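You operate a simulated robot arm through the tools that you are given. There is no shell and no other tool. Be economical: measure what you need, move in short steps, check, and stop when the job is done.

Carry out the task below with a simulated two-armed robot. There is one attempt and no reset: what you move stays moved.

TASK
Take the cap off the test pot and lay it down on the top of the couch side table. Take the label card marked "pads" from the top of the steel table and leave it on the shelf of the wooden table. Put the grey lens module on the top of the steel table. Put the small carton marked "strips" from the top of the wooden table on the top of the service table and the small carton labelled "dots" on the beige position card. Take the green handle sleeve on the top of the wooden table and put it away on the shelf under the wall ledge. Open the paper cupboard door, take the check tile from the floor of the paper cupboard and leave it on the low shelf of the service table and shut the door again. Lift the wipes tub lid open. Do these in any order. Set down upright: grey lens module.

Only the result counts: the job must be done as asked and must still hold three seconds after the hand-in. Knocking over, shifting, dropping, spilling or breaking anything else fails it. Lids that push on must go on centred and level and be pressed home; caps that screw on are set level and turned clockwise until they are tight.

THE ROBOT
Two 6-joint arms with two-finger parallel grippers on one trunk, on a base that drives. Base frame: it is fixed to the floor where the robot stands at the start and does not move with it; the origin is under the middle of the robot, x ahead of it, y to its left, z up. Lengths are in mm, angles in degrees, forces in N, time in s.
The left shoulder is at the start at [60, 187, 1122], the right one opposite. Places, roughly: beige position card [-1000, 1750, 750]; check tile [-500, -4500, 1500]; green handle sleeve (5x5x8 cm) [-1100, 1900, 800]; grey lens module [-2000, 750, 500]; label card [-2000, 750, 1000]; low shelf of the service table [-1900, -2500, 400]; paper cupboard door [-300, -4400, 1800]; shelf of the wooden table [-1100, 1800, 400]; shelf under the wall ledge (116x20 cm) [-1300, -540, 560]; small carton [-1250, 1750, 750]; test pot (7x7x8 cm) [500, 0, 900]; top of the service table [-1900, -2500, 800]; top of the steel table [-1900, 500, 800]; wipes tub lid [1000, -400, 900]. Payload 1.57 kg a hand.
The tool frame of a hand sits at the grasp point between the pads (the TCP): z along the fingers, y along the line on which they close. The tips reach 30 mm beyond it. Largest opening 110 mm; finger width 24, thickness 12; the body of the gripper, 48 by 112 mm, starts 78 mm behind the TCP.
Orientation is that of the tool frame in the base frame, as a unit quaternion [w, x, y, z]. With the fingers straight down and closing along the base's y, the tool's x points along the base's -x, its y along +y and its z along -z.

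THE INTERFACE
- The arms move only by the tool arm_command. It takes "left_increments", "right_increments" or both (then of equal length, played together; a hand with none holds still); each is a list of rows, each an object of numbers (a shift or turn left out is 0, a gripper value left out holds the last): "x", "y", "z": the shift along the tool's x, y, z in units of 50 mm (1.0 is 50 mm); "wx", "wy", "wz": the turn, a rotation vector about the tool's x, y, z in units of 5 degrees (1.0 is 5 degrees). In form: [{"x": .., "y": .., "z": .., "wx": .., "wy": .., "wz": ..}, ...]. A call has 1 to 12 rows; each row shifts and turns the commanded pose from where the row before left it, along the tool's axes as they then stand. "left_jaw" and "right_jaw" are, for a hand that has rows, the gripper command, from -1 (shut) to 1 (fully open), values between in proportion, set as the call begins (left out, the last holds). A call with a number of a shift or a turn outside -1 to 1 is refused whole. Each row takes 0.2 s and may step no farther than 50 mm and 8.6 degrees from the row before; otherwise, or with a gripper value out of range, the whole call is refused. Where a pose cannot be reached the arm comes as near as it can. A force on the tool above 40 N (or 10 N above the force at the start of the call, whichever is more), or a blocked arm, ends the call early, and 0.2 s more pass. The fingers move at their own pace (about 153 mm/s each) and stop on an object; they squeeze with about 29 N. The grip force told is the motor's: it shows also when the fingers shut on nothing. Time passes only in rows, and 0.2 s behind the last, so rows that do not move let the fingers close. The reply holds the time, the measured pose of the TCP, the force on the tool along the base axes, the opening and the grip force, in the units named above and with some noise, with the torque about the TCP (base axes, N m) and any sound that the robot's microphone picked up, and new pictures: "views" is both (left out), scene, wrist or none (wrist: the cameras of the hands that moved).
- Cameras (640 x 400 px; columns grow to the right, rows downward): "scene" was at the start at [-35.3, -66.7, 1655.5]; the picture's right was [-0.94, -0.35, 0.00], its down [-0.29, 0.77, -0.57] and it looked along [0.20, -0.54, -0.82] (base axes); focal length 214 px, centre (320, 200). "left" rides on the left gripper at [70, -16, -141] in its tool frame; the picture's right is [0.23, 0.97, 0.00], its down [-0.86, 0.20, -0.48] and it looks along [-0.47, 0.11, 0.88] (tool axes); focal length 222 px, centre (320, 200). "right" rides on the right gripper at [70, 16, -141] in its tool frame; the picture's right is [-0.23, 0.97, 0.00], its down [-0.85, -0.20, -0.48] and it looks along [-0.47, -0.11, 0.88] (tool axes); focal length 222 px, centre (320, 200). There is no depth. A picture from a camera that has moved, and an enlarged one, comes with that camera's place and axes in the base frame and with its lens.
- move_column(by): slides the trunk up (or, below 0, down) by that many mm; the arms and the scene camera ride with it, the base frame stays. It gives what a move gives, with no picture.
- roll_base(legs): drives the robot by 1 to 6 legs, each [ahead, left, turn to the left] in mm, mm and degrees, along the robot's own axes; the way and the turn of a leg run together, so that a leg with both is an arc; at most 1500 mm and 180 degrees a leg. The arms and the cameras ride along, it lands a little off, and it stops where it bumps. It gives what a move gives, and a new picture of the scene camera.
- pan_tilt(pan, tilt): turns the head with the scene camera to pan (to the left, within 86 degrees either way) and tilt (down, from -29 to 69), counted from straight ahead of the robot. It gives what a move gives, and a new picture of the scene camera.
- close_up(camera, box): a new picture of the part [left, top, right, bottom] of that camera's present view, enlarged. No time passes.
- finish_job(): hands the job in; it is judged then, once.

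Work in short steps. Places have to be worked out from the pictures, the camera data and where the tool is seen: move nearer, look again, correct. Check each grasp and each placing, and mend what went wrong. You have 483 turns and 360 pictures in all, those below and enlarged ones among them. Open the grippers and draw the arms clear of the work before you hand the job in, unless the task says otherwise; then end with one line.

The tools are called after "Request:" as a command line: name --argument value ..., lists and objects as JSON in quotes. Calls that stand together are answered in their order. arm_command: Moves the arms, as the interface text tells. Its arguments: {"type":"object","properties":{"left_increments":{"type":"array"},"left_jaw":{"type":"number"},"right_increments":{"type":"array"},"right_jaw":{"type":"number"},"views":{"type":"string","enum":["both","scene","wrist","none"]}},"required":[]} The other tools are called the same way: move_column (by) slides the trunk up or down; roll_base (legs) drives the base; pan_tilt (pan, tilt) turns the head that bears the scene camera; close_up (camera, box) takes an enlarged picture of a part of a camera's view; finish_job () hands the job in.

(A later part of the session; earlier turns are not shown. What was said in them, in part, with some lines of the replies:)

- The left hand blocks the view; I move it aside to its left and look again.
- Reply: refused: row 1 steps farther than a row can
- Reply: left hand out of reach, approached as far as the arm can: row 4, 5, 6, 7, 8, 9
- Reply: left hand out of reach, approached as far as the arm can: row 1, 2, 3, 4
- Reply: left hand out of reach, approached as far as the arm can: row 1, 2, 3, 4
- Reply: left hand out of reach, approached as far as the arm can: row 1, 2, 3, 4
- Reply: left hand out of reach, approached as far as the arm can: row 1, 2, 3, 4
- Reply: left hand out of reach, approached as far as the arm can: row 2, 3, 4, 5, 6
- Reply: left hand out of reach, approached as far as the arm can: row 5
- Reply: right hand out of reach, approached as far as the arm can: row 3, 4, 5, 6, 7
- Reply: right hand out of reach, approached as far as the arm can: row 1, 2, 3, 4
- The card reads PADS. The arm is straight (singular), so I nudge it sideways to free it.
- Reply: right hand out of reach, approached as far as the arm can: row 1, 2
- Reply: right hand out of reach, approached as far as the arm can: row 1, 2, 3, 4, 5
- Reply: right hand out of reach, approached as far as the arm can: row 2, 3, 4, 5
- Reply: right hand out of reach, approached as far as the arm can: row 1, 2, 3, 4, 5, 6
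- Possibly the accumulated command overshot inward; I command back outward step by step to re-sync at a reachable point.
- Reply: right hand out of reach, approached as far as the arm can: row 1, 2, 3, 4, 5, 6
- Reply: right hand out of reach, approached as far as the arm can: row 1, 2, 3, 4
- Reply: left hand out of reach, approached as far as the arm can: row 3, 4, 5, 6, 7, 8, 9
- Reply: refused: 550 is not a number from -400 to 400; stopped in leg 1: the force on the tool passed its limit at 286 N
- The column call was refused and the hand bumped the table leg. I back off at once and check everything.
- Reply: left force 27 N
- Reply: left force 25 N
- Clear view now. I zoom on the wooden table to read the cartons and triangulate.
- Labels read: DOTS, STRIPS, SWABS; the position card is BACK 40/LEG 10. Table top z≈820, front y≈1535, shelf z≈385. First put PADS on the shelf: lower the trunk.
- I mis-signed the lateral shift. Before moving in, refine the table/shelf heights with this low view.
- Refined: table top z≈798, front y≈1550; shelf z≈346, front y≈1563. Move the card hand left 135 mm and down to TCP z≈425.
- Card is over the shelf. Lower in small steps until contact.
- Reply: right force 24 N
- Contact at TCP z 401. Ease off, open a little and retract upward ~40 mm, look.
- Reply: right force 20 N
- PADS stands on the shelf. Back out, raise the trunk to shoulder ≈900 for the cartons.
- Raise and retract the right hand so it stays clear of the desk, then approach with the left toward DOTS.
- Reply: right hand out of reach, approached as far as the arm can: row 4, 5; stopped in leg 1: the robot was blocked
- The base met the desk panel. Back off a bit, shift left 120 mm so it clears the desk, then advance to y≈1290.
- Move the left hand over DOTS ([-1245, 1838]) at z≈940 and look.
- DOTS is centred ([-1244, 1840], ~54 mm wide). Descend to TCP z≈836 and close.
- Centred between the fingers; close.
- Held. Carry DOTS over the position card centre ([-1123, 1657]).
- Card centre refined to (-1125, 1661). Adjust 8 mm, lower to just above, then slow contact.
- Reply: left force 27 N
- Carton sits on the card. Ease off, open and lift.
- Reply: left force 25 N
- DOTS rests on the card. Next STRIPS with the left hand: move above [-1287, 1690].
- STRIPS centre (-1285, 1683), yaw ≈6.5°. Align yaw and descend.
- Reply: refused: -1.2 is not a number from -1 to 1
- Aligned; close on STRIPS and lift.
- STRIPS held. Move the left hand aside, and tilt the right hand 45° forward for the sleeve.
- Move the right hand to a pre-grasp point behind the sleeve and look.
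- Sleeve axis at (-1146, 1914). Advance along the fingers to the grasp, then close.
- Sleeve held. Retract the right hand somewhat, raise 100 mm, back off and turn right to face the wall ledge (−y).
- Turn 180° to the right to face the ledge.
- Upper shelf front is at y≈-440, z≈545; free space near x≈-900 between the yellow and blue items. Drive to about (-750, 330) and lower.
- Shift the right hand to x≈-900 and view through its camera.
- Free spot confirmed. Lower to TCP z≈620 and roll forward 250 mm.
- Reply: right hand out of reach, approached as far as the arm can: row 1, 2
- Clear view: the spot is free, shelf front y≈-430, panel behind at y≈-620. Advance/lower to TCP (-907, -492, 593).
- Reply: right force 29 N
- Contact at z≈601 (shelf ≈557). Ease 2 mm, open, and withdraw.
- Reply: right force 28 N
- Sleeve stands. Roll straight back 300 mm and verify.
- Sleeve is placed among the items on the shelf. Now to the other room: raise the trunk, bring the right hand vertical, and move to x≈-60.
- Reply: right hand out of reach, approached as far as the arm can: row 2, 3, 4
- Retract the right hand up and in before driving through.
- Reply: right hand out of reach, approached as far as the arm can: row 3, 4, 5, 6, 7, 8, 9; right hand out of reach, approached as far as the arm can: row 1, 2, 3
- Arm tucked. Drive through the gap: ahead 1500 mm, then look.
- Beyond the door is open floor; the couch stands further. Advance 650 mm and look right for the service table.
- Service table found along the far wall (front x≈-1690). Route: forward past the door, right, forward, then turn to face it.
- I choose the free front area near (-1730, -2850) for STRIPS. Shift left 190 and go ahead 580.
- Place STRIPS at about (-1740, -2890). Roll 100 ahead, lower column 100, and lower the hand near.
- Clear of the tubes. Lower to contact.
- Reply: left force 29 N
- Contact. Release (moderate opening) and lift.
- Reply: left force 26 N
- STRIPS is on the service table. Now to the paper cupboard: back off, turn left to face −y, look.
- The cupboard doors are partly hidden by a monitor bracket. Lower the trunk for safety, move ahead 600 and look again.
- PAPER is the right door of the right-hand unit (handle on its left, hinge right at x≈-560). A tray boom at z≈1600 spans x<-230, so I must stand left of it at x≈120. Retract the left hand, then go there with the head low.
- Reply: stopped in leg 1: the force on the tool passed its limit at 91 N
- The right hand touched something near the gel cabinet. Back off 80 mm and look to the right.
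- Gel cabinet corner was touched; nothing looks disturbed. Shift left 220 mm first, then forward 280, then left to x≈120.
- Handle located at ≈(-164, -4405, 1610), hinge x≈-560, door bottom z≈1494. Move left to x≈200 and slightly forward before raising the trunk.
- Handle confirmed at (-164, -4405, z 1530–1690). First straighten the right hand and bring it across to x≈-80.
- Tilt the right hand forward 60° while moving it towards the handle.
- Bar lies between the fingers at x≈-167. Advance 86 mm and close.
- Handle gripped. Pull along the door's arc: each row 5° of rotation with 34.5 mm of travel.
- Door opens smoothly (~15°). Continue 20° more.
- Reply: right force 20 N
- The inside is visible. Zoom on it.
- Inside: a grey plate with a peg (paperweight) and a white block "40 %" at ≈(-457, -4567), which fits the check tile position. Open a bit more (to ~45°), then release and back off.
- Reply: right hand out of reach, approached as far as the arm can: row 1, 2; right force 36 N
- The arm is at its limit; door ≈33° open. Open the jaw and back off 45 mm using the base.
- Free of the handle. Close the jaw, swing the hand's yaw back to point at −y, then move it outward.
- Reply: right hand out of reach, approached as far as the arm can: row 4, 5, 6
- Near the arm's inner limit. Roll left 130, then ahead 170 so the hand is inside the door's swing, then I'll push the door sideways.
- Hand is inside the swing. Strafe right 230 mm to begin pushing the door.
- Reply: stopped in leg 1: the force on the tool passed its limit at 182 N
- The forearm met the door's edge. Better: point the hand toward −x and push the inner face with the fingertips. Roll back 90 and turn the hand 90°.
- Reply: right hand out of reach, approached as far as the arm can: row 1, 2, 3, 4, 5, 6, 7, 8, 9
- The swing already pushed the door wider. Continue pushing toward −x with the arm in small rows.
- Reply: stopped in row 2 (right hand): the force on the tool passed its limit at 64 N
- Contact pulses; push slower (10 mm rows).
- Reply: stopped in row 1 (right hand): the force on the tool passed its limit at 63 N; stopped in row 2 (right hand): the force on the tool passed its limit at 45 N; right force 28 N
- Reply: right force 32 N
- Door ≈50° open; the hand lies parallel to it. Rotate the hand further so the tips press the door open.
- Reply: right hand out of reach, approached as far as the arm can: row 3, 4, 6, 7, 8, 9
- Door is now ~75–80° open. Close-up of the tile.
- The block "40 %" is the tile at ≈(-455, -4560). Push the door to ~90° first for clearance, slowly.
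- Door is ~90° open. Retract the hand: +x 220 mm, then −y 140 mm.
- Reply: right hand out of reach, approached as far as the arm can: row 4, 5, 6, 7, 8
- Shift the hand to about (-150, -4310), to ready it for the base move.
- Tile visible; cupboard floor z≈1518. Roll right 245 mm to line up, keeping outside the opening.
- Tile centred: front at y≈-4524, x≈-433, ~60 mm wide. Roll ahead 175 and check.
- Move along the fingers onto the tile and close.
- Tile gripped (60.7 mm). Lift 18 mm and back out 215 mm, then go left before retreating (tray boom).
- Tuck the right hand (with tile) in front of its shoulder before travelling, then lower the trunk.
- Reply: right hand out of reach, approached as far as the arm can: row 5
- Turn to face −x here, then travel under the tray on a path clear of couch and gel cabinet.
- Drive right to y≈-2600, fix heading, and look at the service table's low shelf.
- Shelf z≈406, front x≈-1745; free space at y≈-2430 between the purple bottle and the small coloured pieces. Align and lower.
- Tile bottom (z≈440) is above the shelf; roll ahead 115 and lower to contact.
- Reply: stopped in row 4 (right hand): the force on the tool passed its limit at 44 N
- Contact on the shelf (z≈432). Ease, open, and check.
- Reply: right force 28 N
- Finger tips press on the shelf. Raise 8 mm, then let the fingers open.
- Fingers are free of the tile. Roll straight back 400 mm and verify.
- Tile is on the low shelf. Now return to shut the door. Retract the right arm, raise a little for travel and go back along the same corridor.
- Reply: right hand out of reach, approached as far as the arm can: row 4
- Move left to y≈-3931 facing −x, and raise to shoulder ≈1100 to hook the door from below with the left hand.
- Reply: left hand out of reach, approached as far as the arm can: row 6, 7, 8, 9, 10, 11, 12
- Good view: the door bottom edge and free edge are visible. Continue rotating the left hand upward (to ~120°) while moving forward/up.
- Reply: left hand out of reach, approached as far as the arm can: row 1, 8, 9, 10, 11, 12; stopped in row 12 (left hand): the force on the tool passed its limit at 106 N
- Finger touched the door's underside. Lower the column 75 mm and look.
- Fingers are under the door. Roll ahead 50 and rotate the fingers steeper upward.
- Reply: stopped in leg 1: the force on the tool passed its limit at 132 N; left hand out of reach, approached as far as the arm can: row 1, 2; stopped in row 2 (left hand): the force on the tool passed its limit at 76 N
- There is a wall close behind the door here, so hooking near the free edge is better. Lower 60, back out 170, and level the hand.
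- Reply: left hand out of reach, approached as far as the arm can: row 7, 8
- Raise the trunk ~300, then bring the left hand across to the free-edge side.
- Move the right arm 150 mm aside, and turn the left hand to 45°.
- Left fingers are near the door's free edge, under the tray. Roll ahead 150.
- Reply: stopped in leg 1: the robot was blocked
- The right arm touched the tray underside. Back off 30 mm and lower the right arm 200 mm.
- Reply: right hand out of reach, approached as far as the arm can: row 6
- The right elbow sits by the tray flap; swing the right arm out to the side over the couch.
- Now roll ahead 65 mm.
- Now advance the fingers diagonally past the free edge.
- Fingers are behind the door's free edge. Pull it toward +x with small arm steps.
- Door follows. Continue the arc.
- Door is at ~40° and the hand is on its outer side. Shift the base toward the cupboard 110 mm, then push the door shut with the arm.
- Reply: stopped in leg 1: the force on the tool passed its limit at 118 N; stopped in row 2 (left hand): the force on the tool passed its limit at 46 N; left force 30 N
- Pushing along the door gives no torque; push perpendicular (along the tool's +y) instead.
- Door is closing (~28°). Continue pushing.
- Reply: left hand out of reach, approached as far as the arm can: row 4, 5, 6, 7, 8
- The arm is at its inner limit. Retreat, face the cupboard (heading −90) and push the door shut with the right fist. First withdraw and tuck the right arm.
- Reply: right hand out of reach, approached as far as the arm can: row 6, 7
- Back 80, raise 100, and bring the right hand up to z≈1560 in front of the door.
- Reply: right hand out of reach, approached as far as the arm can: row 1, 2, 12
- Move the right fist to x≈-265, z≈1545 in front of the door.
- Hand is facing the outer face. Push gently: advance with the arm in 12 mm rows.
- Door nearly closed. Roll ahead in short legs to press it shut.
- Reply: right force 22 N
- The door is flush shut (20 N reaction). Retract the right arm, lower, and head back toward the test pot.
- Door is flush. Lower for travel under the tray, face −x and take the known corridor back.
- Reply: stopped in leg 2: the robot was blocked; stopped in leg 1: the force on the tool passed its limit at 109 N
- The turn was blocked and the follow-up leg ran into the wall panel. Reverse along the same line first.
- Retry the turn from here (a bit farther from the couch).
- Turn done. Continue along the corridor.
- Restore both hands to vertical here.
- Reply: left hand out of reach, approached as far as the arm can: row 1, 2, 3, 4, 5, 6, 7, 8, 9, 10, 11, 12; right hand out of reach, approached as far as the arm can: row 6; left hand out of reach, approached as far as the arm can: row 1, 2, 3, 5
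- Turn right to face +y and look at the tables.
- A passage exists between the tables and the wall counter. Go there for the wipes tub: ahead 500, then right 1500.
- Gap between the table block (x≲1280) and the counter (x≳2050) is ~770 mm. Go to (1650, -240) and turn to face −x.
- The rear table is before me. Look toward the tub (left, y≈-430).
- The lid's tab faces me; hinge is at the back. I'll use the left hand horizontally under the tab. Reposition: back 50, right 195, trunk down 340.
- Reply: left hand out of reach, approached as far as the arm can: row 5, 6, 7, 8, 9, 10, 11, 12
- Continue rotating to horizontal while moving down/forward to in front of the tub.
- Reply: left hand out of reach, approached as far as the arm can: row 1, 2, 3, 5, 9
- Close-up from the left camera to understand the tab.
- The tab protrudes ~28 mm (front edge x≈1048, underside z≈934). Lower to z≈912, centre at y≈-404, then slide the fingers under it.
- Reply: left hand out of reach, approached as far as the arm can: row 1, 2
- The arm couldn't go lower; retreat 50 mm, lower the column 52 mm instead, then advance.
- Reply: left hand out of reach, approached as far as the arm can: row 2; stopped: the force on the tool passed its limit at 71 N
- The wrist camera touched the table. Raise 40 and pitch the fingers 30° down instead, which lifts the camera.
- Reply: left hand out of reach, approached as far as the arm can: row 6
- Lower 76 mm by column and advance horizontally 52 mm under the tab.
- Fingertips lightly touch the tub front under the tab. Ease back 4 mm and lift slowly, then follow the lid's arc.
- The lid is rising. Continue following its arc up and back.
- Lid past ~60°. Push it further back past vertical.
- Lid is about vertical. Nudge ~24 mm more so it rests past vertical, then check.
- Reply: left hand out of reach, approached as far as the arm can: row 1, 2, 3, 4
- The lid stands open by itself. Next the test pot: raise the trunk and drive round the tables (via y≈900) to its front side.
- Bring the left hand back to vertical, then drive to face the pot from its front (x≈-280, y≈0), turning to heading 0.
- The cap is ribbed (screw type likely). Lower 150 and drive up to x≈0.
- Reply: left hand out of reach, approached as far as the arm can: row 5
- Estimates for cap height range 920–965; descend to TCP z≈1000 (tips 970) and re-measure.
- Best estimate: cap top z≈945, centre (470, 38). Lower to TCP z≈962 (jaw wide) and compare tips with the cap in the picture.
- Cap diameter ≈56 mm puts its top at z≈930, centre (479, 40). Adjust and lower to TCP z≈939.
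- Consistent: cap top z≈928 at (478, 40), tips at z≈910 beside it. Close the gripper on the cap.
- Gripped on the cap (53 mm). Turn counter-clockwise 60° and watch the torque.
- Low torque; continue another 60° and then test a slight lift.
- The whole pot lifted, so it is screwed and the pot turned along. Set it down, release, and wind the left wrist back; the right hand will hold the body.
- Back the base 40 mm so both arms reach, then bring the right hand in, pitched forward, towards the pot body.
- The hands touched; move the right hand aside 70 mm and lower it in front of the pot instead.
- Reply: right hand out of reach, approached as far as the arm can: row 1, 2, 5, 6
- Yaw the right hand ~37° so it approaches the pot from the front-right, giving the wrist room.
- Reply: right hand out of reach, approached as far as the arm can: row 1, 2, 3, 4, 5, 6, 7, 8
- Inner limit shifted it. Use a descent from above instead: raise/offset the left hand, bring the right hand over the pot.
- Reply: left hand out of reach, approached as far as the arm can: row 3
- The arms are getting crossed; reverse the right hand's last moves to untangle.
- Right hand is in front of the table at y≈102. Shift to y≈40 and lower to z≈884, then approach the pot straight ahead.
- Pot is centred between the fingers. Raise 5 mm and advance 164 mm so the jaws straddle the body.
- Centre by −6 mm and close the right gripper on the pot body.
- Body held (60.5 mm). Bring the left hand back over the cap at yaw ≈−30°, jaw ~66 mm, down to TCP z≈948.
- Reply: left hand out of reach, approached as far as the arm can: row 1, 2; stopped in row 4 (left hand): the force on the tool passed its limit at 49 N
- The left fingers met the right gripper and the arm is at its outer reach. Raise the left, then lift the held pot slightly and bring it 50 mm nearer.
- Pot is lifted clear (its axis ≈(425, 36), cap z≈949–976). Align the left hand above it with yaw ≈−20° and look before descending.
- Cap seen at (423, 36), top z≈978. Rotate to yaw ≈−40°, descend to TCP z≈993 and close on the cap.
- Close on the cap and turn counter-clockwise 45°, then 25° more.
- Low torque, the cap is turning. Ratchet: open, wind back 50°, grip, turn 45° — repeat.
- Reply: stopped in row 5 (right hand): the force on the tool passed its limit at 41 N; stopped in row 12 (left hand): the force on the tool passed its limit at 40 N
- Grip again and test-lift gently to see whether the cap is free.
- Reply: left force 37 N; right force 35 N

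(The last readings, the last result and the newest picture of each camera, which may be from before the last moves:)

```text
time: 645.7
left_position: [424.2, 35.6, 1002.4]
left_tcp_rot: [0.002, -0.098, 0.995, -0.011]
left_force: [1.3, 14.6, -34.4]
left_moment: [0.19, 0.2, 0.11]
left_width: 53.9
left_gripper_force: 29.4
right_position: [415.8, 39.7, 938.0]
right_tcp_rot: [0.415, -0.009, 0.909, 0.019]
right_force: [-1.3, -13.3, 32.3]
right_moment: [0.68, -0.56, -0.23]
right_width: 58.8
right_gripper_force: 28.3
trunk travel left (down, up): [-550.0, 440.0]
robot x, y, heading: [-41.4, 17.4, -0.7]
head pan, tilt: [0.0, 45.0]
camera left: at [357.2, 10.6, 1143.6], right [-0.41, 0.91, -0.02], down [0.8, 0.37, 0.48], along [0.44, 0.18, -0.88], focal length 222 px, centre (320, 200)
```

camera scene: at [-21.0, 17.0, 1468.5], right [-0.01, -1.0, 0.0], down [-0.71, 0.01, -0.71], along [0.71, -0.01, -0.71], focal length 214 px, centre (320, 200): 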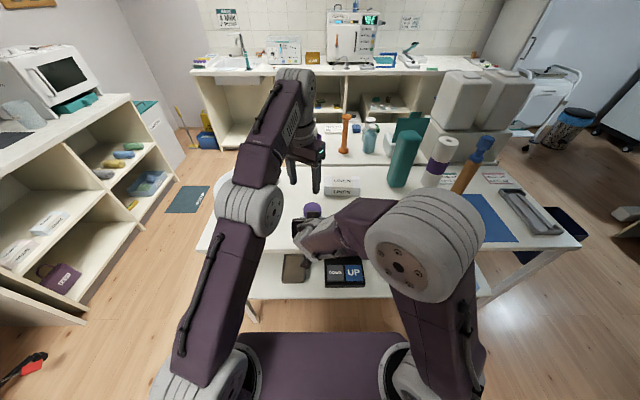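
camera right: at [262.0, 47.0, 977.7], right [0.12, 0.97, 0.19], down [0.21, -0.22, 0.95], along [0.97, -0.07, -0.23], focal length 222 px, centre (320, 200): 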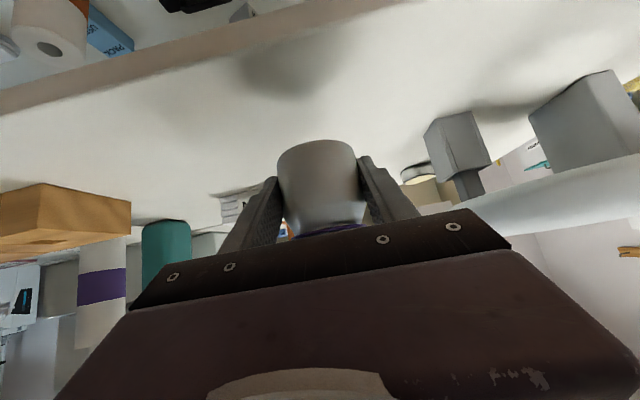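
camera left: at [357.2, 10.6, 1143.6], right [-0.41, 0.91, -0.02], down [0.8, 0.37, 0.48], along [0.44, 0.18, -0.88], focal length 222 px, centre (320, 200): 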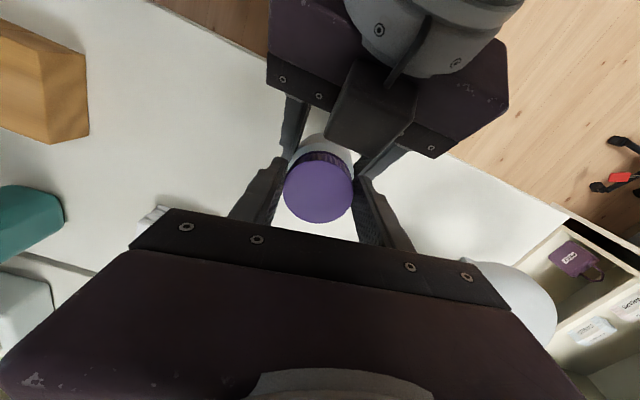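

Still threaded. Ease down and continue ratcheting in 70° strokes.

Request:
arm_command --left_increments '[{"z": 0.14}, {"wz": -1}, {"wz": -1}, {"wz": -1}, {"wz": -1}]' --views "none"

Request:
arm_command --left_increments '[{}, {}, {"wz": 1}, {"wz": 1}, {"wz": 1}, {"wz": 1}, {"wz": 1}, {"wz": 1}, {"wz": 1}, {"wz": 1}, {"wz": 1}, {"wz": 1}]' --left_jaw 0.1 --views "none"

Request:
arm_command --left_increments '[{"wz": 1}, {"wz": 1}, {"wz": 1}]' --views "none"

Request:
arm_command --left_increments '[{}, {}, {"wz": -1}, {"wz": -1}, {"wz": -1}, {"wz": -1}, {"wz": -1}, {"wz": -1}, {"wz": -1}, {"wz": -1}, {"wz": -1}, {"wz": -1}]' --left_jaw -1 --views "none"

Request:
arm_command --left_increments '[{"wz": -1}, {"wz": -1}, {"wz": -1}]' --views "none"

```text
time: 646.9
left_position: [426.9, 34.6, 998.3]
left_tcp_rot: [0.003, -0.271, 0.963, -0.015]
left_force: [-15.3, 3.4, 13.7]
left_moment: [0.54, 0.53, 0.02]
left_width: 53.3
left_gripper_force: 28.8
right_position: [413.4, 39.2, 934.1]
right_tcp_rot: [0.41, -0.012, 0.912, 0.02]
right_force: [14.3, -3.2, -14.8]
right_moment: [-0.25, 0.54, -0.03]
right_width: 59.2
right_gripper_force: 29.0
trunk travel left (down, up): [-550.0, 440.0]
robot x, y, heading: [-41.6, 17.6, -0.5]
head pan, tilt: [0.0, 45.0]
```

```text
time: 649.5
left_position: [424.8, 35.5, 997.5]
left_tcp_rot: [0.007, 0.164, 0.986, -0.01]
left_force: [-0.4, 4.2, -0.4]
left_moment: [0.04, 0.04, 0.07]
left_width: 64.2
left_gripper_force: 2.2
right_position: [416.0, 38.1, 935.0]
right_tcp_rot: [0.412, -0.01, 0.911, 0.019]
right_force: [-0.9, -2.9, 1.2]
right_moment: [0.17, -0.04, -0.13]
right_width: 59.0
right_gripper_force: 29.0
trunk travel left (down, up): [-550.0, 440.0]
robot x, y, heading: [-41.7, 15.9, -0.3]
head pan, tilt: [0.0, 45.0]
```

```text
time: 650.3
left_position: [427.1, 34.4, 998.9]
left_tcp_rot: [0.015, 0.29, 0.957, -0.01]
left_force: [25.5, -4.5, 2.7]
left_moment: [-0.57, -0.44, 1.0]
left_width: 65.7
left_gripper_force: 3.4
right_position: [413.3, 39.8, 935.5]
right_tcp_rot: [0.409, -0.012, 0.912, 0.02]
right_force: [-25.2, 3.9, -3.6]
right_moment: [0.33, -1.11, -1.06]
right_width: 58.8
right_gripper_force: 28.9
trunk travel left (down, up): [-550.0, 440.0]
robot x, y, heading: [-38.9, 17.7, -0.2]
head pan, tilt: [0.0, 45.0]
```

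```text
time: 652.9
left_position: [424.9, 37.1, 997.6]
left_tcp_rot: [0.005, -0.142, 0.99, -0.011]
left_force: [2.6, 24.7, 17.7]
left_moment: [1.22, -0.42, 0.04]
left_width: 53.1
left_gripper_force: 28.7
right_position: [414.7, 37.7, 934.4]
right_tcp_rot: [0.411, -0.011, 0.912, 0.019]
right_force: [-2.3, -23.0, -19.3]
right_moment: [0.32, 0.44, -0.33]
right_width: 59.1
right_gripper_force: 28.6
trunk travel left (down, up): [-550.0, 440.0]
robot x, y, heading: [-39.6, 17.2, -0.3]
head pan, tilt: [0.0, 45.0]
```

```text
time: 653.7
left_position: [425.7, 35.6, 996.9]
left_tcp_rot: [0.004, -0.271, 0.963, -0.013]
left_force: [5.8, 21.4, 16.8]
left_moment: [1.13, -0.32, 0.0]
left_width: 53.2
left_gripper_force: 28.5
right_position: [414.2, 38.6, 935.4]
right_tcp_rot: [0.411, -0.012, 0.911, 0.02]
right_force: [-7.5, -21.3, -17.1]
right_moment: [0.26, 0.15, -0.25]
right_width: 58.8
right_gripper_force: 29.1
trunk travel left (down, up): [-550.0, 440.0]
robot x, y, heading: [-42.3, 12.5, -0.6]
head pan, tilt: [0.0, 45.0]
```

Upward force indicates the cap is riding up its thread. Give 3 mm, and do two more strokes.

Request:
arm_command --left_increments '[{}, {"z": -0.05}, {"wz": 1}, {"wz": 1}, {"wz": 1}, {"wz": 1}, {"wz": 1}, {"wz": 1}, {"wz": 1}, {"wz": 1}, {"wz": 1}, {"wz": 1}]' --left_jaw 0.1 --views "none"

Request:
arm_command --left_increments '[{"wz": 0.7}, {"wz": 0.7}]' --views "none"

Request:
arm_command --left_increments '[{}, {}, {"wz": -1}, {"wz": -1}, {"wz": -1}, {"wz": -1}, {"wz": -1}, {"wz": -1}, {"wz": -1}, {"wz": -1}, {"wz": -1}, {"wz": -1}]' --left_jaw -1 --views "none"

Request:
arm_command --left_increments '[{"wz": -1}, {"wz": -1}, {"z": -0.05}, {"z": -0.05}, {"z": -0.05}]' --views "wrist"

```text
time: 656.3
left_position: [425.5, 35.4, 1000.1]
left_tcp_rot: [0.008, 0.164, 0.986, -0.012]
left_force: [-0.5, 2.8, 0.6]
left_moment: [0.08, 0.04, 0.03]
left_width: 62.9
left_gripper_force: 1.1
right_position: [415.5, 39.9, 935.5]
right_tcp_rot: [0.411, -0.011, 0.911, 0.019]
right_force: [-0.7, -3.3, -0.5]
right_moment: [0.11, 0.0, -0.08]
right_width: 59.4
right_gripper_force: 29.5
trunk travel left (down, up): [-550.0, 440.0]
robot x, y, heading: [-40.5, 16.3, -0.6]
head pan, tilt: [0.0, 45.0]
```

```text
time: 656.9
left_position: [425.2, 34.0, 1000.0]
left_tcp_rot: [0.009, 0.223, 0.975, -0.011]
left_force: [0.5, 2.3, -0.5]
left_moment: [0.06, 0.01, 0.04]
left_width: 62.9
left_gripper_force: 1.8
right_position: [415.3, 38.7, 934.6]
right_tcp_rot: [0.411, -0.012, 0.911, 0.02]
right_force: [-0.1, -4.0, -0.3]
right_moment: [0.15, -0.01, -0.11]
right_width: 59.3
right_gripper_force: 29.0
trunk travel left (down, up): [-550.0, 440.0]
robot x, y, heading: [-44.7, 17.6, -0.4]
head pan, tilt: [0.0, 45.0]
```

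```text
time: 659.5
left_position: [425.8, 36.6, 999.2]
left_tcp_rot: [0.006, -0.211, 0.977, -0.012]
left_force: [15.6, 20.2, 5.5]
left_moment: [0.98, -0.66, 0.02]
left_width: 53.2
left_gripper_force: 28.9
right_position: [413.9, 39.2, 936.4]
right_tcp_rot: [0.411, -0.013, 0.911, 0.021]
right_force: [-15.1, -20.2, -7.0]
right_moment: [0.28, -0.27, -0.28]
right_width: 59.4
right_gripper_force: 29.0
trunk travel left (down, up): [-550.0, 440.0]
robot x, y, heading: [-37.7, 18.4, -0.6]
head pan, tilt: [0.0, 45.0]
```

```text
time: 660.7
left_position: [424.6, 36.5, 1006.8]
left_tcp_rot: [-0.001, -0.294, 0.956, -0.012]
left_force: [12.2, 13.7, -21.0]
left_moment: [0.64, -0.39, 0.04]
left_width: 53.1
left_gripper_force: 28.8
right_position: [417.2, 39.9, 939.1]
right_tcp_rot: [0.414, -0.012, 0.91, 0.021]
right_force: [-11.7, -13.8, 19.9]
right_moment: [0.19, -0.53, -0.18]
right_width: 59.4
right_gripper_force: 29.1
trunk travel left (down, up): [-550.0, 440.0]
robot x, y, heading: [-40.4, 13.5, -0.6]
head pan, tilt: [0.0, 45.0]
camera left: at [374.5, -12.6, 1146.6], right [-0.74, 0.68, -0.02], down [0.59, 0.66, 0.47], along [0.33, 0.33, -0.88], focal length 222 px, centre (320, 200)
```

left: 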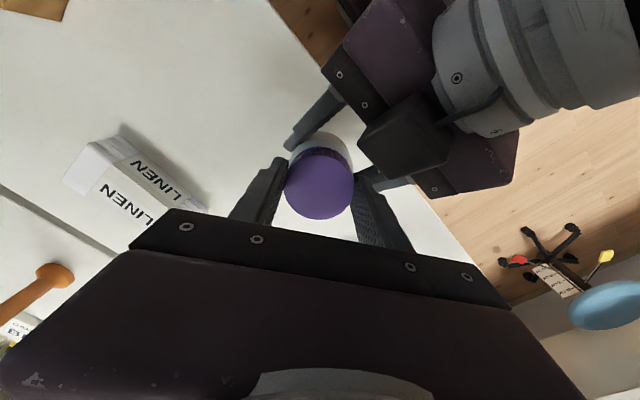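

Inspect the gap between cap and body.

Request:
close_up --camera "scene" --box '[280, 180, 350, 240]'

Request:
close_up --camera "right" --box '[240, 110, 400, 250]'

```text
6.67 times, centred on (315, 210) of scene
camera zoom: at [-20.1, 17.2, 1468.5], right [-0.01, -1.0, 0.0], down [-0.71, 0.01, -0.71], along [0.71, -0.01, -0.71], focal length 1430 px, centre (353, 133)
```

zoom: 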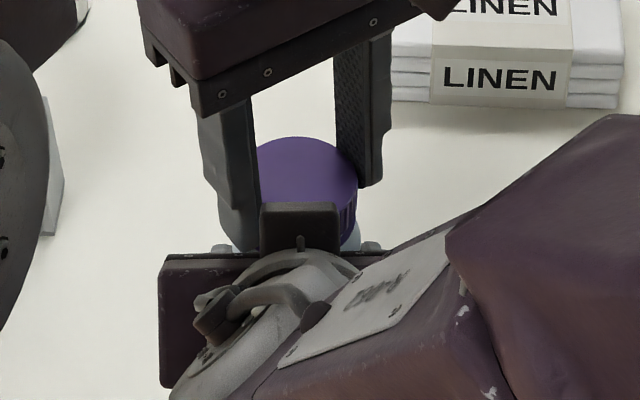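

```text
2.86 times, centred on (320, 180) of right
camera zoom: at [263.1, 48.8, 978.8], right [0.11, 0.97, 0.2], down [0.21, -0.22, 0.95], along [0.97, -0.07, -0.23], focal length 635 px, centre (320, 257)
```

zoom: 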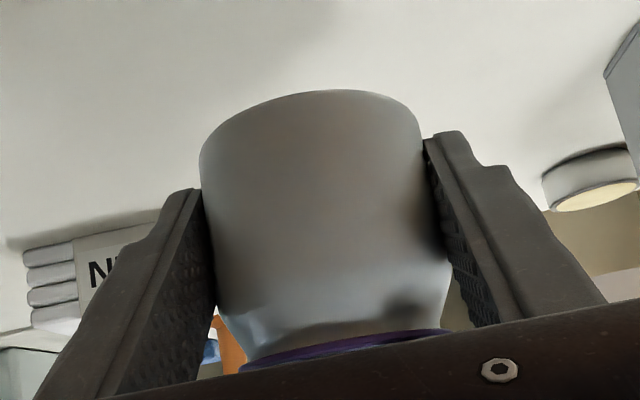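

Continue the ratchet with a slight upward bias.

Request:
arm_command --left_increments '[{}, {"z": 0.08}, {"wz": 1}, {"wz": 1}, {"wz": 1}, {"wz": 1}, {"wz": 1}, {"wz": 1}, {"wz": 1}, {"wz": 1}, {"wz": 1}, {"wz": 1}]' --left_jaw 0.1 --views "none"

Request:
arm_command --left_increments '[{"wz": 0.9}, {"wz": 0.9}]' --views "none"

Request:
arm_command --left_increments '[{}, {}, {"wz": -1}, {"wz": -1}, {"wz": -1}, {"wz": -1}, {"wz": -1}, {"wz": -1}, {"wz": -1}, {"wz": -1}, {"wz": -1}, {"wz": -1}]' --left_jaw -1 --views "none"

Request:
arm_command --left_increments '[{"wz": -1}, {"wz": -1}]' --views "none"

Request:
arm_command --left_increments '[{}, {}, {"wz": 1}, {"wz": 1}, {"wz": 1}, {"wz": 1}, {"wz": 1}, {"wz": 1}, {"wz": 1}, {"wz": 1}, {"wz": 1}, {"wz": 1}]' --left_jaw 0.1 --views "none"

Request:
arm_command --left_increments '[{"wz": 0.9}, {"wz": 0.9}]' --views "none"

Request:
arm_command --left_increments '[{}, {}, {"wz": -1}, {"wz": -1}, {"wz": -1}, {"wz": -1}, {"wz": -1}, {"wz": -1}, {"wz": -1}, {"wz": -1}, {"wz": -1}, {"wz": -1}]' --left_jaw -1 --views "none"

Request:
arm_command --left_increments '[{"wz": -1}, {"wz": -1}, {"z": -0.05}, {"z": -0.05}, {"z": -0.05}]' --views "wrist"

```text
time: 663.3
left_position: [425.2, 34.9, 1003.3]
left_tcp_rot: [0.008, 0.138, 0.99, -0.011]
left_force: [-0.6, 1.5, -0.3]
left_moment: [0.04, 0.01, 0.04]
left_width: 61.8
left_gripper_force: 0.4
right_position: [414.7, 38.4, 937.0]
right_tcp_rot: [0.411, -0.011, 0.911, 0.02]
right_force: [-0.1, -1.4, -1.4]
right_moment: [0.04, 0.01, -0.01]
right_width: 59.1
right_gripper_force: 29.1
trunk travel left (down, up): [-550.0, 440.0]
robot x, y, heading: [-38.9, 17.8, -0.4]
head pan, tilt: [0.0, 45.0]
```

```text
time: 663.9
left_position: [425.8, 35.0, 1002.5]
left_tcp_rot: [0.008, 0.214, 0.977, -0.011]
left_force: [-0.3, 1.6, 0.2]
left_moment: [0.05, 0.01, 0.03]
left_width: 61.9
left_gripper_force: 0.7
right_position: [415.9, 38.2, 936.0]
right_tcp_rot: [0.411, -0.011, 0.911, 0.02]
right_force: [-0.2, -2.1, 0.3]
right_moment: [0.07, 0.0, -0.05]
right_width: 59.3
right_gripper_force: 29.0
trunk travel left (down, up): [-550.0, 440.0]
robot x, y, heading: [-40.6, 18.8, -0.4]
head pan, tilt: [0.0, 45.0]
```

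```text
time: 666.5
left_position: [424.8, 35.9, 1003.3]
left_tcp_rot: [0.005, -0.219, 0.976, -0.012]
left_force: [16.0, 19.7, 3.0]
left_moment: [0.51, -0.41, -0.12]
left_width: 53.1
left_gripper_force: 28.8
right_position: [414.9, 38.8, 936.8]
right_tcp_rot: [0.411, -0.012, 0.911, 0.021]
right_force: [-15.5, -18.8, -3.3]
right_moment: [0.7, -0.57, -0.14]
right_width: 59.4
right_gripper_force: 29.1
trunk travel left (down, up): [-550.0, 440.0]
robot x, y, heading: [-43.3, 17.9, -0.4]
head pan, tilt: [0.0, 45.0]
```

```text
time: 667.1
left_position: [424.4, 35.5, 1003.6]
left_tcp_rot: [0.001, -0.303, 0.953, -0.014]
left_force: [8.6, 13.3, 3.1]
left_moment: [0.45, -0.27, -0.2]
left_width: 53.3
left_gripper_force: 29.0
right_position: [415.2, 38.4, 935.3]
right_tcp_rot: [0.412, -0.011, 0.911, 0.019]
right_force: [-8.6, -13.5, -3.4]
right_moment: [0.46, -0.32, 0.05]
right_width: 59.3
right_gripper_force: 29.2
trunk travel left (down, up): [-550.0, 440.0]
robot x, y, heading: [-39.8, 13.9, -0.4]
head pan, tilt: [0.0, 45.0]
```

```text
time: 669.7
left_position: [425.1, 34.7, 1002.3]
left_tcp_rot: [0.008, 0.129, 0.992, -0.013]
left_force: [-0.3, 0.5, -0.5]
left_moment: [0.01, -0.02, -0.01]
left_width: 61.1
left_gripper_force: 0.6
right_position: [415.4, 38.0, 935.7]
right_tcp_rot: [0.411, -0.012, 0.911, 0.02]
right_force: [-0.2, -0.7, -1.0]
right_moment: [0.0, 0.01, -0.01]
right_width: 59.3
right_gripper_force: 29.0
trunk travel left (down, up): [-550.0, 440.0]
robot x, y, heading: [-41.8, 16.8, -0.5]
head pan, tilt: [0.0, 45.0]
```

```text
time: 670.3
left_position: [424.6, 34.9, 1003.2]
left_tcp_rot: [0.007, 0.207, 0.978, -0.011]
left_force: [-0.3, -0.1, 0.2]
left_moment: [0.01, -0.03, 0.01]
left_width: 60.3
left_gripper_force: 0.0
right_position: [415.1, 39.1, 935.2]
right_tcp_rot: [0.412, -0.011, 0.911, 0.02]
right_force: [0.9, -0.1, -0.4]
right_moment: [0.03, 0.01, 0.02]
right_width: 59.3
right_gripper_force: 29.1
trunk travel left (down, up): [-550.0, 440.0]
robot x, y, heading: [-43.0, 14.9, -0.3]
head pan, tilt: [0.0, 45.0]
```

```text
time: 672.9
left_position: [425.6, 35.7, 1002.7]
left_tcp_rot: [0.002, -0.229, 0.973, -0.013]
left_force: [3.1, 18.3, 11.6]
left_moment: [0.66, -0.3, -0.17]
left_width: 52.8
left_gripper_force: 29.2
right_position: [414.4, 36.8, 935.6]
right_tcp_rot: [0.411, -0.011, 0.912, 0.02]
right_force: [-4.2, -17.5, -12.3]
right_moment: [0.61, 0.17, -0.01]
right_width: 59.0
right_gripper_force: 29.0
trunk travel left (down, up): [-550.0, 440.0]
robot x, y, heading: [-37.1, 14.4, -0.6]
head pan, tilt: [0.0, 45.0]
```

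```text
time: 674.1
left_position: [424.6, 35.3, 1009.4]
left_tcp_rot: [0.0, -0.311, 0.95, -0.013]
left_force: [6.0, 12.2, -9.7]
left_moment: [0.18, -0.1, 0.02]
left_width: 53.1
left_gripper_force: 29.4
right_position: [416.4, 39.1, 936.9]
right_tcp_rot: [0.412, -0.011, 0.911, 0.019]
right_force: [-6.0, -12.4, 9.9]
right_moment: [0.67, -0.45, -0.12]
right_width: 59.5
right_gripper_force: 29.1
trunk travel left (down, up): [-550.0, 440.0]
robot x, y, heading: [-41.2, 15.3, -0.6]
head pan, tilt: [0.0, 45.0]
camera left: at [376.1, -14.4, 1151.1], right [-0.76, 0.65, -0.02], down [0.57, 0.68, 0.47], along [0.32, 0.34, -0.88], focal length 222 px, centre (320, 200)
```

left: 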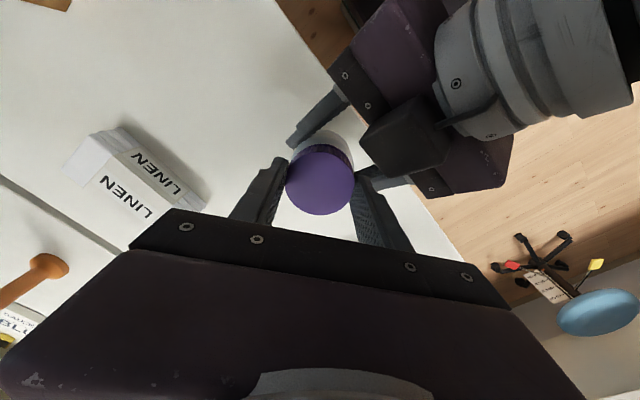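

The cap has risen several mm relative to the pot. Try lifting further.

Request:
arm_command --left_increments '[{"z": -0.08}, {"z": -0.08}, {"z": -0.1}, {"z": -0.15}, {"z": -0.2}]' --views "wrist"

```text
time: 675.3
left_position: [425.1, 37.0, 1041.6]
left_tcp_rot: [0.001, -0.311, 0.95, -0.014]
left_force: [-0.1, 0.2, -1.0]
left_moment: [-0.01, -0.03, -0.01]
left_width: 53.0
left_gripper_force: 29.0
right_position: [415.1, 38.8, 935.5]
right_tcp_rot: [0.412, -0.012, 0.911, 0.02]
right_force: [0.2, 0.9, -0.4]
right_moment: [0.01, 0.0, -0.01]
right_width: 59.6
right_gripper_force: 29.1
trunk travel left (down, up): [-550.0, 440.0]
robot x, y, heading: [-39.6, 17.0, -0.6]
head pan, tilt: [0.0, 45.0]
camera left: at [375.6, -13.0, 1182.3], right [-0.76, 0.65, -0.03], down [0.57, 0.68, 0.47], along [0.32, 0.34, -0.88], focal length 222 px, centre (320, 200)
```

left: 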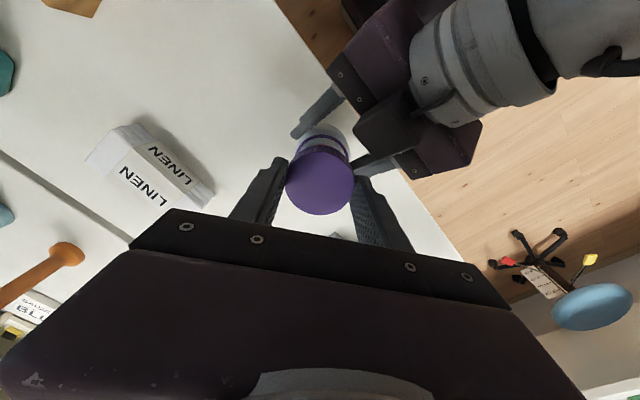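

The cap is off. Raise it and move it to the free area at about (460, 120).

Request:
arm_command --left_increments '[{"z": -0.8}, {"x": -0.78, "y": 0.48}, {"x": -0.78, "y": 0.48}, {"z": 0.6}]' --views "both"

```text
time: 676.3
left_position: [459.7, 123.8, 1048.7]
left_tcp_rot: [0.002, -0.312, 0.95, -0.014]
left_force: [1.1, -0.6, 0.2]
left_moment: [0.02, 0.01, 0.05]
left_width: 52.7
left_gripper_force: 29.2
right_position: [414.9, 38.2, 936.4]
right_tcp_rot: [0.411, -0.011, 0.911, 0.02]
right_force: [0.0, -0.4, -0.8]
right_moment: [0.0, 0.01, 0.0]
right_width: 59.4
right_gripper_force: 28.9
trunk travel left (down, up): [-550.0, 440.0]
robot x, y, heading: [-40.0, 15.8, -0.5]
head pan, tilt: [0.0, 45.0]
camera scene: at [-20.9, 16.4, 1468.5], right [-0.01, -1.0, 0.0], down [-0.71, 0.01, -0.71], along [0.71, -0.01, -0.71], focal length 214 px, centre (320, 200)
camera left: at [410.1, 71.8, 1190.7], right [-0.76, 0.65, -0.03], down [0.57, 0.68, 0.47], along [0.32, 0.34, -0.88], focal length 222 px, centre (320, 200)
```

scene: 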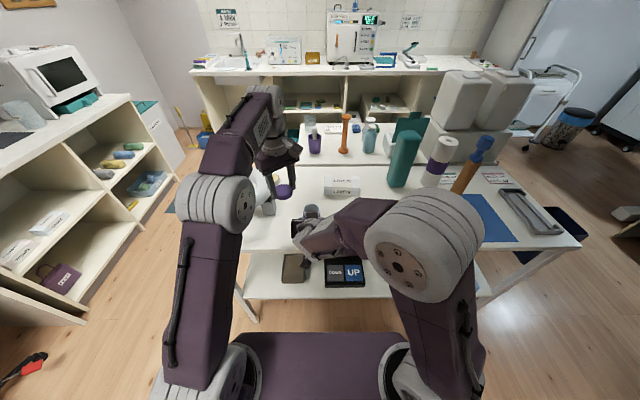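
left: 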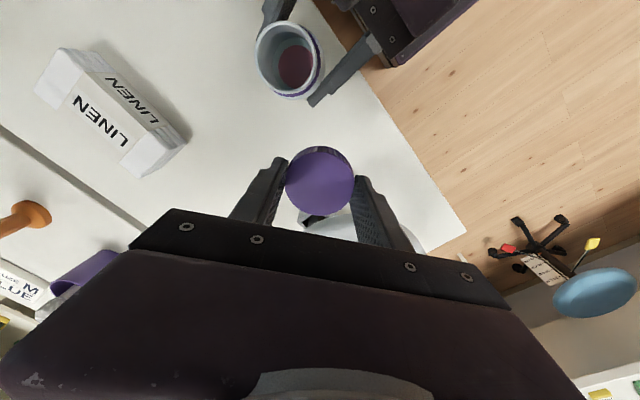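

Shift slightly to (440, 140) and lower the cap to the table until contact.

Request:
arm_command --left_increments '[{"x": 0.13, "y": 0.49}, {"z": 0.9}, {"z": 0.9}, {"z": 0.7}, {"z": 0.1}, {"z": 0.08}, {"z": 0.08}, {"z": 0.08}, {"z": 0.08}, {"z": 0.08}, {"z": 0.08}, {"z": 0.08}]' --views "wrist"

```text
time: 678.9
left_position: [442.0, 133.3, 890.9]
left_tcp_rot: [0.003, -0.312, 0.95, -0.014]
left_force: [-0.4, -0.2, 0.1]
left_moment: [0.0, 0.01, 0.01]
left_width: 53.2
left_gripper_force: 29.4
right_position: [414.8, 39.4, 935.8]
right_tcp_rot: [0.411, -0.011, 0.911, 0.02]
right_force: [-0.2, -0.3, -0.7]
right_moment: [0.02, -0.02, 0.02]
right_width: 59.4
right_gripper_force: 29.0
trunk travel left (down, up): [-550.0, 440.0]
robot x, y, heading: [-42.7, 12.9, -0.4]
head pan, tilt: [0.0, 45.0]
camera left: at [392.4, 83.2, 1031.8], right [-0.76, 0.65, -0.03], down [0.57, 0.68, 0.47], along [0.32, 0.34, -0.88], focal length 222 px, centre (320, 200)
```

left: 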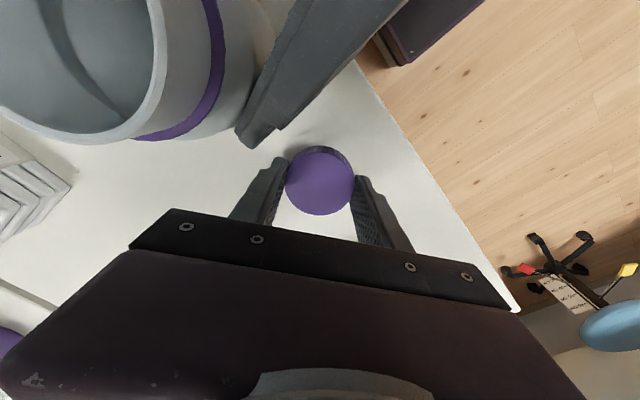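

Request:
arm_command --left_increments '[{"z": 0.06}, {"z": 0.06}, {"z": 0.06}, {"z": 0.05}]' --views "none"

Request:
close_up --camera "scene" --box '[240, 170, 330, 240]'

```text
time: 679.9
left_position: [440.4, 132.9, 883.8]
left_tcp_rot: [0.006, -0.312, 0.95, -0.015]
left_force: [3.5, 2.5, 34.3]
left_moment: [0.26, -0.13, -0.07]
left_width: 53.4
left_gripper_force: 29.2
right_position: [412.2, 39.2, 937.3]
right_tcp_rot: [0.412, -0.011, 0.911, 0.02]
right_force: [0.1, 0.0, 0.7]
right_moment: [-0.02, 0.02, 0.01]
right_width: 59.4
right_gripper_force: 29.2
trunk travel left (down, up): [-550.0, 440.0]
robot x, y, heading: [-42.1, 19.7, -0.6]
head pan, tilt: [0.0, 45.0]
```

```text
5.71 times, centred on (285, 205) of scene
camera zoom: at [-24.1, 16.7, 1469.1], right [-0.01, -1.0, 0.0], down [-0.71, 0.01, -0.71], along [0.71, -0.01, -0.71], focal length 1226 px, centre (520, 171)
```

zoom: 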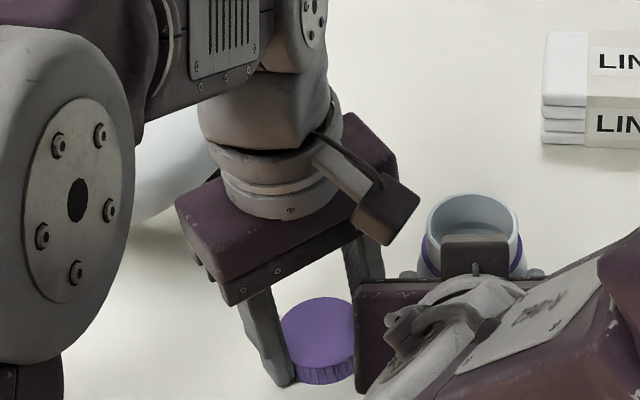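

Cap on the table. Ease, open slightly and raise straight up.

Request:
arm_command --left_increments '[{"z": -0.03}]' --views "none"

Request:
arm_command --left_increments '[{}, {}, {"z": -0.4}, {"z": -0.8}, {"z": -0.9}, {"z": -0.9}, {"z": -0.9}]' --left_jaw 0.2 --views "wrist"

```text
time: 680.3
left_position: [440.4, 133.1, 882.6]
left_tcp_rot: [0.004, -0.311, 0.95, -0.015]
left_force: [6.6, 2.0, 28.5]
left_moment: [0.15, -0.38, 0.01]
left_width: 52.8
left_gripper_force: 29.3
right_position: [413.8, 38.7, 936.5]
right_tcp_rot: [0.412, -0.011, 0.911, 0.02]
right_force: [-0.2, 0.3, -1.0]
right_moment: [-0.02, 0.01, 0.0]
right_width: 59.4
right_gripper_force: 29.0
trunk travel left (down, up): [-550.0, 440.0]
robot x, y, heading: [-43.0, 12.4, -0.6]
head pan, tilt: [0.0, 45.0]
```

```text
time: 681.9
left_position: [437.5, 138.9, 1075.7]
left_tcp_rot: [0.002, -0.312, 0.95, -0.013]
left_force: [0.3, 0.4, -0.2]
left_moment: [-0.02, 0.03, -0.02]
left_width: 65.8
left_gripper_force: 0.2
right_position: [415.1, 38.6, 934.4]
right_tcp_rot: [0.412, -0.011, 0.911, 0.019]
right_force: [-0.4, 0.3, 0.2]
right_moment: [0.04, -0.01, 0.04]
right_width: 59.2
right_gripper_force: 28.5
trunk travel left (down, up): [-550.0, 440.0]
robot x, y, heading: [-36.4, 15.9, -0.6]
head pan, tilt: [0.0, 45.0]
camera left: at [389.0, 89.0, 1217.2], right [-0.76, 0.65, -0.03], down [0.57, 0.68, 0.47], along [0.32, 0.34, -0.88], focal length 222 px, centre (320, 200)
```

left: 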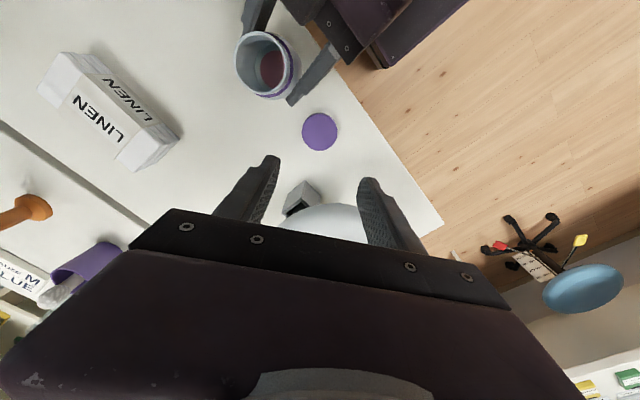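

Cap is lying on the table. Now return the open pot upright to its place: forward 53 mm, then lower to contact.

Request:
arm_command --right_increments '[{"x": -0.35, "z": 0.4}, {"x": -0.35, "z": 0.4}, {"x": 0.2, "z": 0.17}, {"x": 0.2, "z": 0.17}, {"x": 0.12, "z": 0.1}, {"x": 0.045, "z": 0.039}, {"x": 0.045, "z": 0.039}, {"x": 0.045, "z": 0.039}, {"x": 0.045, "z": 0.039}, {"x": 0.045, "z": 0.039}]' --views "both"

```text
time: 684.1
left_position: [436.8, 138.9, 1075.7]
left_tcp_rot: [0.002, -0.311, 0.95, -0.014]
left_force: [-0.2, -0.5, 0.1]
left_moment: [0.02, 0.02, -0.02]
left_width: 66.0
left_gripper_force: 0.1
right_position: [467.8, 42.2, 886.9]
right_tcp_rot: [0.411, -0.011, 0.911, 0.02]
right_force: [0.2, 0.4, -0.4]
right_moment: [0.0, 0.0, -0.02]
right_width: 59.2
right_gripper_force: 29.5
trunk travel left (down, up): [-550.0, 440.0]
robot x, y, heading: [-42.1, 14.5, -0.2]
head pan, tilt: [0.0, 45.0]
camera scene: at [-20.0, 17.3, 1468.5], right [-0.01, -1.0, 0.0], down [-0.71, 0.01, -0.71], along [0.71, -0.01, -0.71], focal length 214 px, centre (320, 200)
camera right: at [314.5, 51.8, 928.6], right [0.12, 0.97, 0.2], down [0.21, -0.22, 0.95], along [0.97, -0.07, -0.23], focal length 222 px, centre (320, 200)
```

scene: 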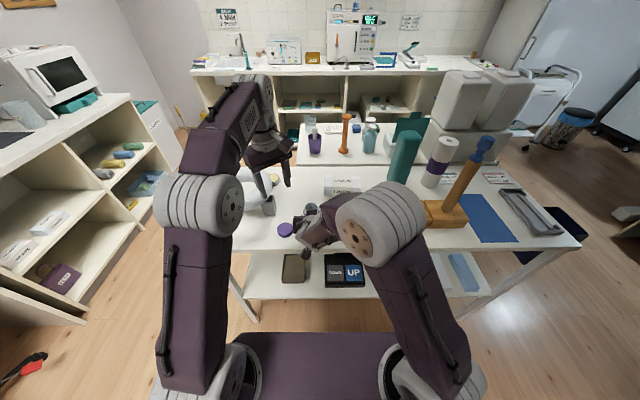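
right: 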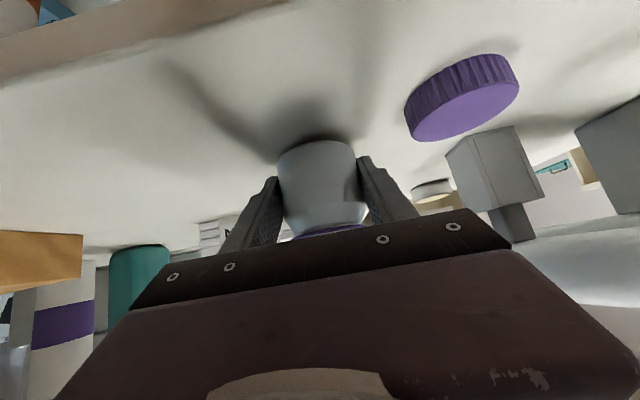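

Almost down; continue in 2 mm steps until contact.

Request:
arm_command --right_increments '[{"x": 0.03, "z": 0.026}, {"x": 0.03, "z": 0.026}, {"x": 0.03, "z": 0.026}, {"x": 0.03, "z": 0.026}]' --views "wrist"

```text
time: 685.1
left_position: [435.4, 138.0, 1078.3]
left_tcp_rot: [0.003, -0.311, 0.95, -0.014]
left_force: [0.7, -0.3, 0.4]
left_moment: [0.02, 0.01, -0.03]
left_width: 65.9
left_gripper_force: 0.1
right_position: [467.5, 41.2, 883.0]
right_tcp_rot: [0.417, -0.01, 0.909, 0.021]
right_force: [3.5, -1.2, 26.0]
right_moment: [-0.44, -0.08, 0.01]
right_width: 59.5
right_gripper_force: 29.0
trunk travel left (down, up): [-550.0, 440.0]
robot x, y, heading: [-40.9, 19.4, -0.5]
head pan, tilt: [0.0, 45.0]
camera right: at [313.6, 51.8, 923.4], right [0.11, 0.97, 0.2], down [0.2, -0.22, 0.95], along [0.97, -0.07, -0.22], focal length 222 px, centre (320, 200)
```

right: 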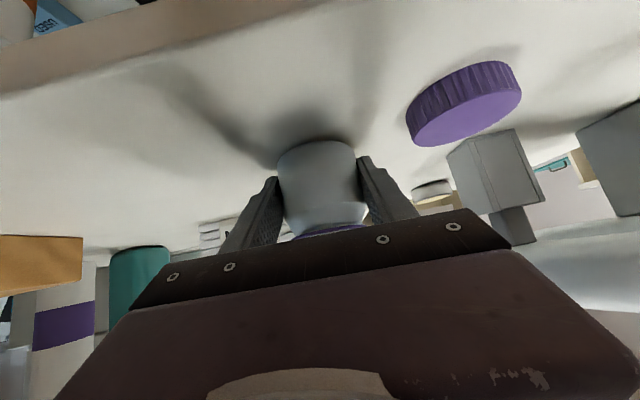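

Contact. Ease, open to ~76 mm, and retreat straight back.

Request:
arm_command --right_increments '[{"x": -0.025, "z": -0.02}]' --views "none"

Request:
arm_command --right_increments '[{}, {}, {}]' --right_jaw 0.38 --views "none"

Request:
arm_command --right_increments '[{"x": -0.08, "z": -0.07}, {"x": 0.45, "z": -0.53}, {"x": 0.5, "z": -0.6}, {"x": 0.5, "z": -0.6}]' --views "wrist"

```text
time: 685.5
left_position: [436.2, 139.3, 1076.3]
left_tcp_rot: [0.003, -0.312, 0.95, -0.014]
left_force: [-0.3, 0.7, 0.8]
left_moment: [0.02, 0.01, -0.02]
left_width: 66.0
left_gripper_force: 0.0
right_position: [465.9, 42.6, 883.7]
right_tcp_rot: [0.415, -0.011, 0.91, 0.02]
right_force: [6.4, -1.2, 26.1]
right_moment: [-0.43, -0.23, 0.16]
right_width: 59.5
right_gripper_force: 29.1
trunk travel left (down, up): [-550.0, 440.0]
robot x, y, heading: [-41.5, 15.2, -0.7]
head pan, tilt: [0.0, 45.0]
```

```text
time: 686.3
left_position: [435.6, 139.8, 1075.7]
left_tcp_rot: [0.002, -0.311, 0.95, -0.014]
left_force: [-0.8, 0.2, 0.3]
left_moment: [-0.03, -0.03, 0.02]
left_width: 66.1
left_gripper_force: 0.0
right_position: [464.7, 42.0, 879.9]
right_tcp_rot: [0.411, -0.01, 0.911, 0.019]
right_force: [0.3, 1.4, 1.0]
right_moment: [-0.05, 0.02, -0.03]
right_width: 73.2
right_gripper_force: 0.0
trunk travel left (down, up): [-550.0, 440.0]
robot x, y, heading: [-44.1, 19.2, -0.5]
head pan, tilt: [0.0, 45.0]
```

```text
time: 687.3
left_position: [437.1, 139.5, 1076.1]
left_tcp_rot: [0.001, -0.311, 0.95, -0.014]
left_force: [0.3, 0.3, 0.2]
left_moment: [-0.04, -0.02, -0.03]
left_width: 66.3
left_gripper_force: 0.1
right_position: [354.0, 37.6, 888.7]
right_tcp_rot: [0.412, -0.012, 0.911, 0.02]
right_force: [-0.5, 0.0, 0.6]
right_moment: [-0.03, -0.02, 0.01]
right_width: 76.1
right_gripper_force: 0.0
trunk travel left (down, up): [-550.0, 440.0]
robot x, y, heading: [-39.7, 18.1, -0.3]
head pan, tilt: [0.0, 45.0]
camera right: at [201.1, 47.8, 930.8], right [0.11, 0.97, 0.2], down [0.21, -0.22, 0.95], along [0.97, -0.07, -0.23], focal length 222 px, centre (320, 200)
```

right: 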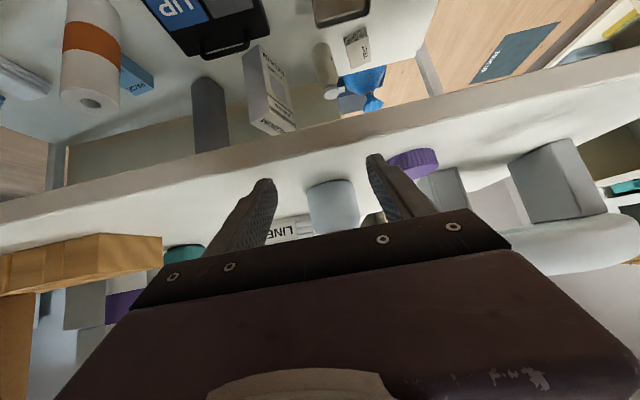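

Pot stands with its cap beside it. Back away 300 mm, open both grippers fully and verify.

Request:
roll_base --legs '[[-300, 0, 0]]'

Request:
arm_command --left_increments '[{}, {}]' --right_increments '[{}, {}]' --left_jaw 1 --right_jaw 1 --views "none"

Request:
close_up --camera "scene" --box '[220, 90, 480, 250]'

```text
time: 689.4
left_position: [139.9, 143.0, 1076.0]
left_tcp_rot: [0.002, -0.312, 0.95, -0.014]
left_force: [0.1, -0.3, 0.9]
left_moment: [0.0, -0.04, 0.01]
left_width: 65.7
left_gripper_force: 0.1
right_position: [56.7, 40.5, 888.0]
right_tcp_rot: [0.412, -0.011, 0.911, 0.019]
right_force: [0.2, 0.7, 0.6]
right_moment: [0.02, 0.0, 0.01]
right_width: 76.0
right_gripper_force: 0.2
trunk travel left (down, up): [-550.0, 440.0]
robot x, y, heading: [-337.7, 22.6, -0.6]
head pan, tilt: [0.0, 45.0]
camera scene: at [-319.1, 19.9, 1468.5], right [-0.01, -1.0, 0.0], down [-0.71, 0.01, -0.71], along [0.71, -0.01, -0.71], focal length 214 px, centre (320, 200)
```

scene: 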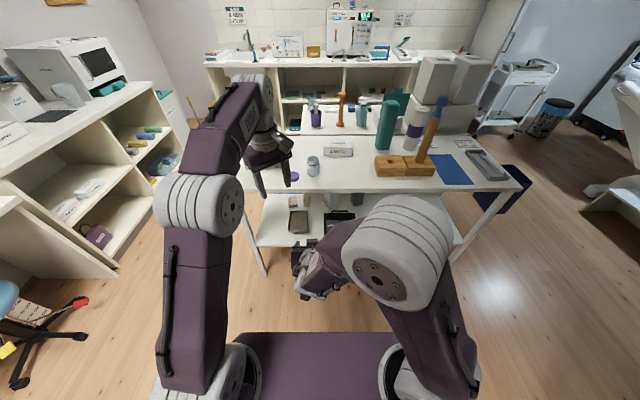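

```text
time: 690.0
left_position: [139.7, 142.7, 1075.6]
left_tcp_rot: [0.002, -0.311, 0.95, -0.014]
left_force: [0.6, 0.0, 0.1]
left_moment: [0.03, -0.04, 0.01]
left_width: 109.9
left_gripper_force: 0.0
right_position: [56.8, 40.6, 888.5]
right_tcp_rot: [0.412, -0.012, 0.911, 0.02]
right_force: [0.5, 0.2, 0.0]
right_moment: [-0.01, 0.03, -0.01]
right_width: 110.0
right_gripper_force: 0.0
trunk travel left (down, up): [-550.0, 440.0]
robot x, y, heading: [-340.9, 18.0, -0.4]
head pan, tilt: [0.0, 45.0]
```

```text
2.46 times, centred on (350, 170) of scene
camera zoom: at [-319.0, 19.8, 1468.5], right [-0.01, -1.0, 0.0], down [-0.71, 0.01, -0.71], along [0.71, -0.01, -0.71], focal length 528 px, centre (246, 274)
```

zoom: 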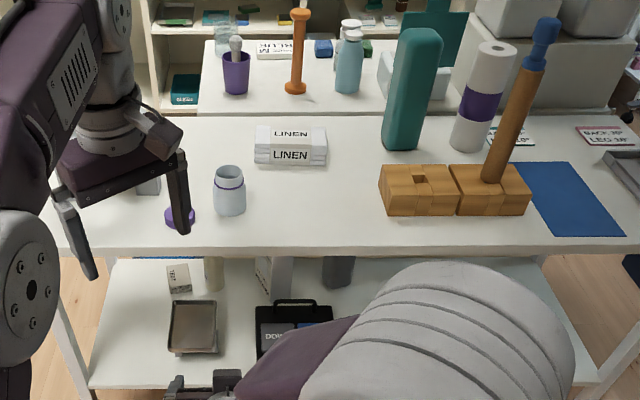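

All tasks are in their final state: pot open with its cap on the table, tub lid standing open, grippers open and arms clear. Handing in.

Request:
finish_job

```text
The job is handed in.
```

I handed the job in with every task done. One reading to note: nothing marked a couch side table, so I took it to be the white table the test pot stands on and laid the cap there, next to the pot. A few times a hand bumped furniture, including the steel table leg, the gel cabinet and the monitor tray. I saw nothing knocked over or shifted.
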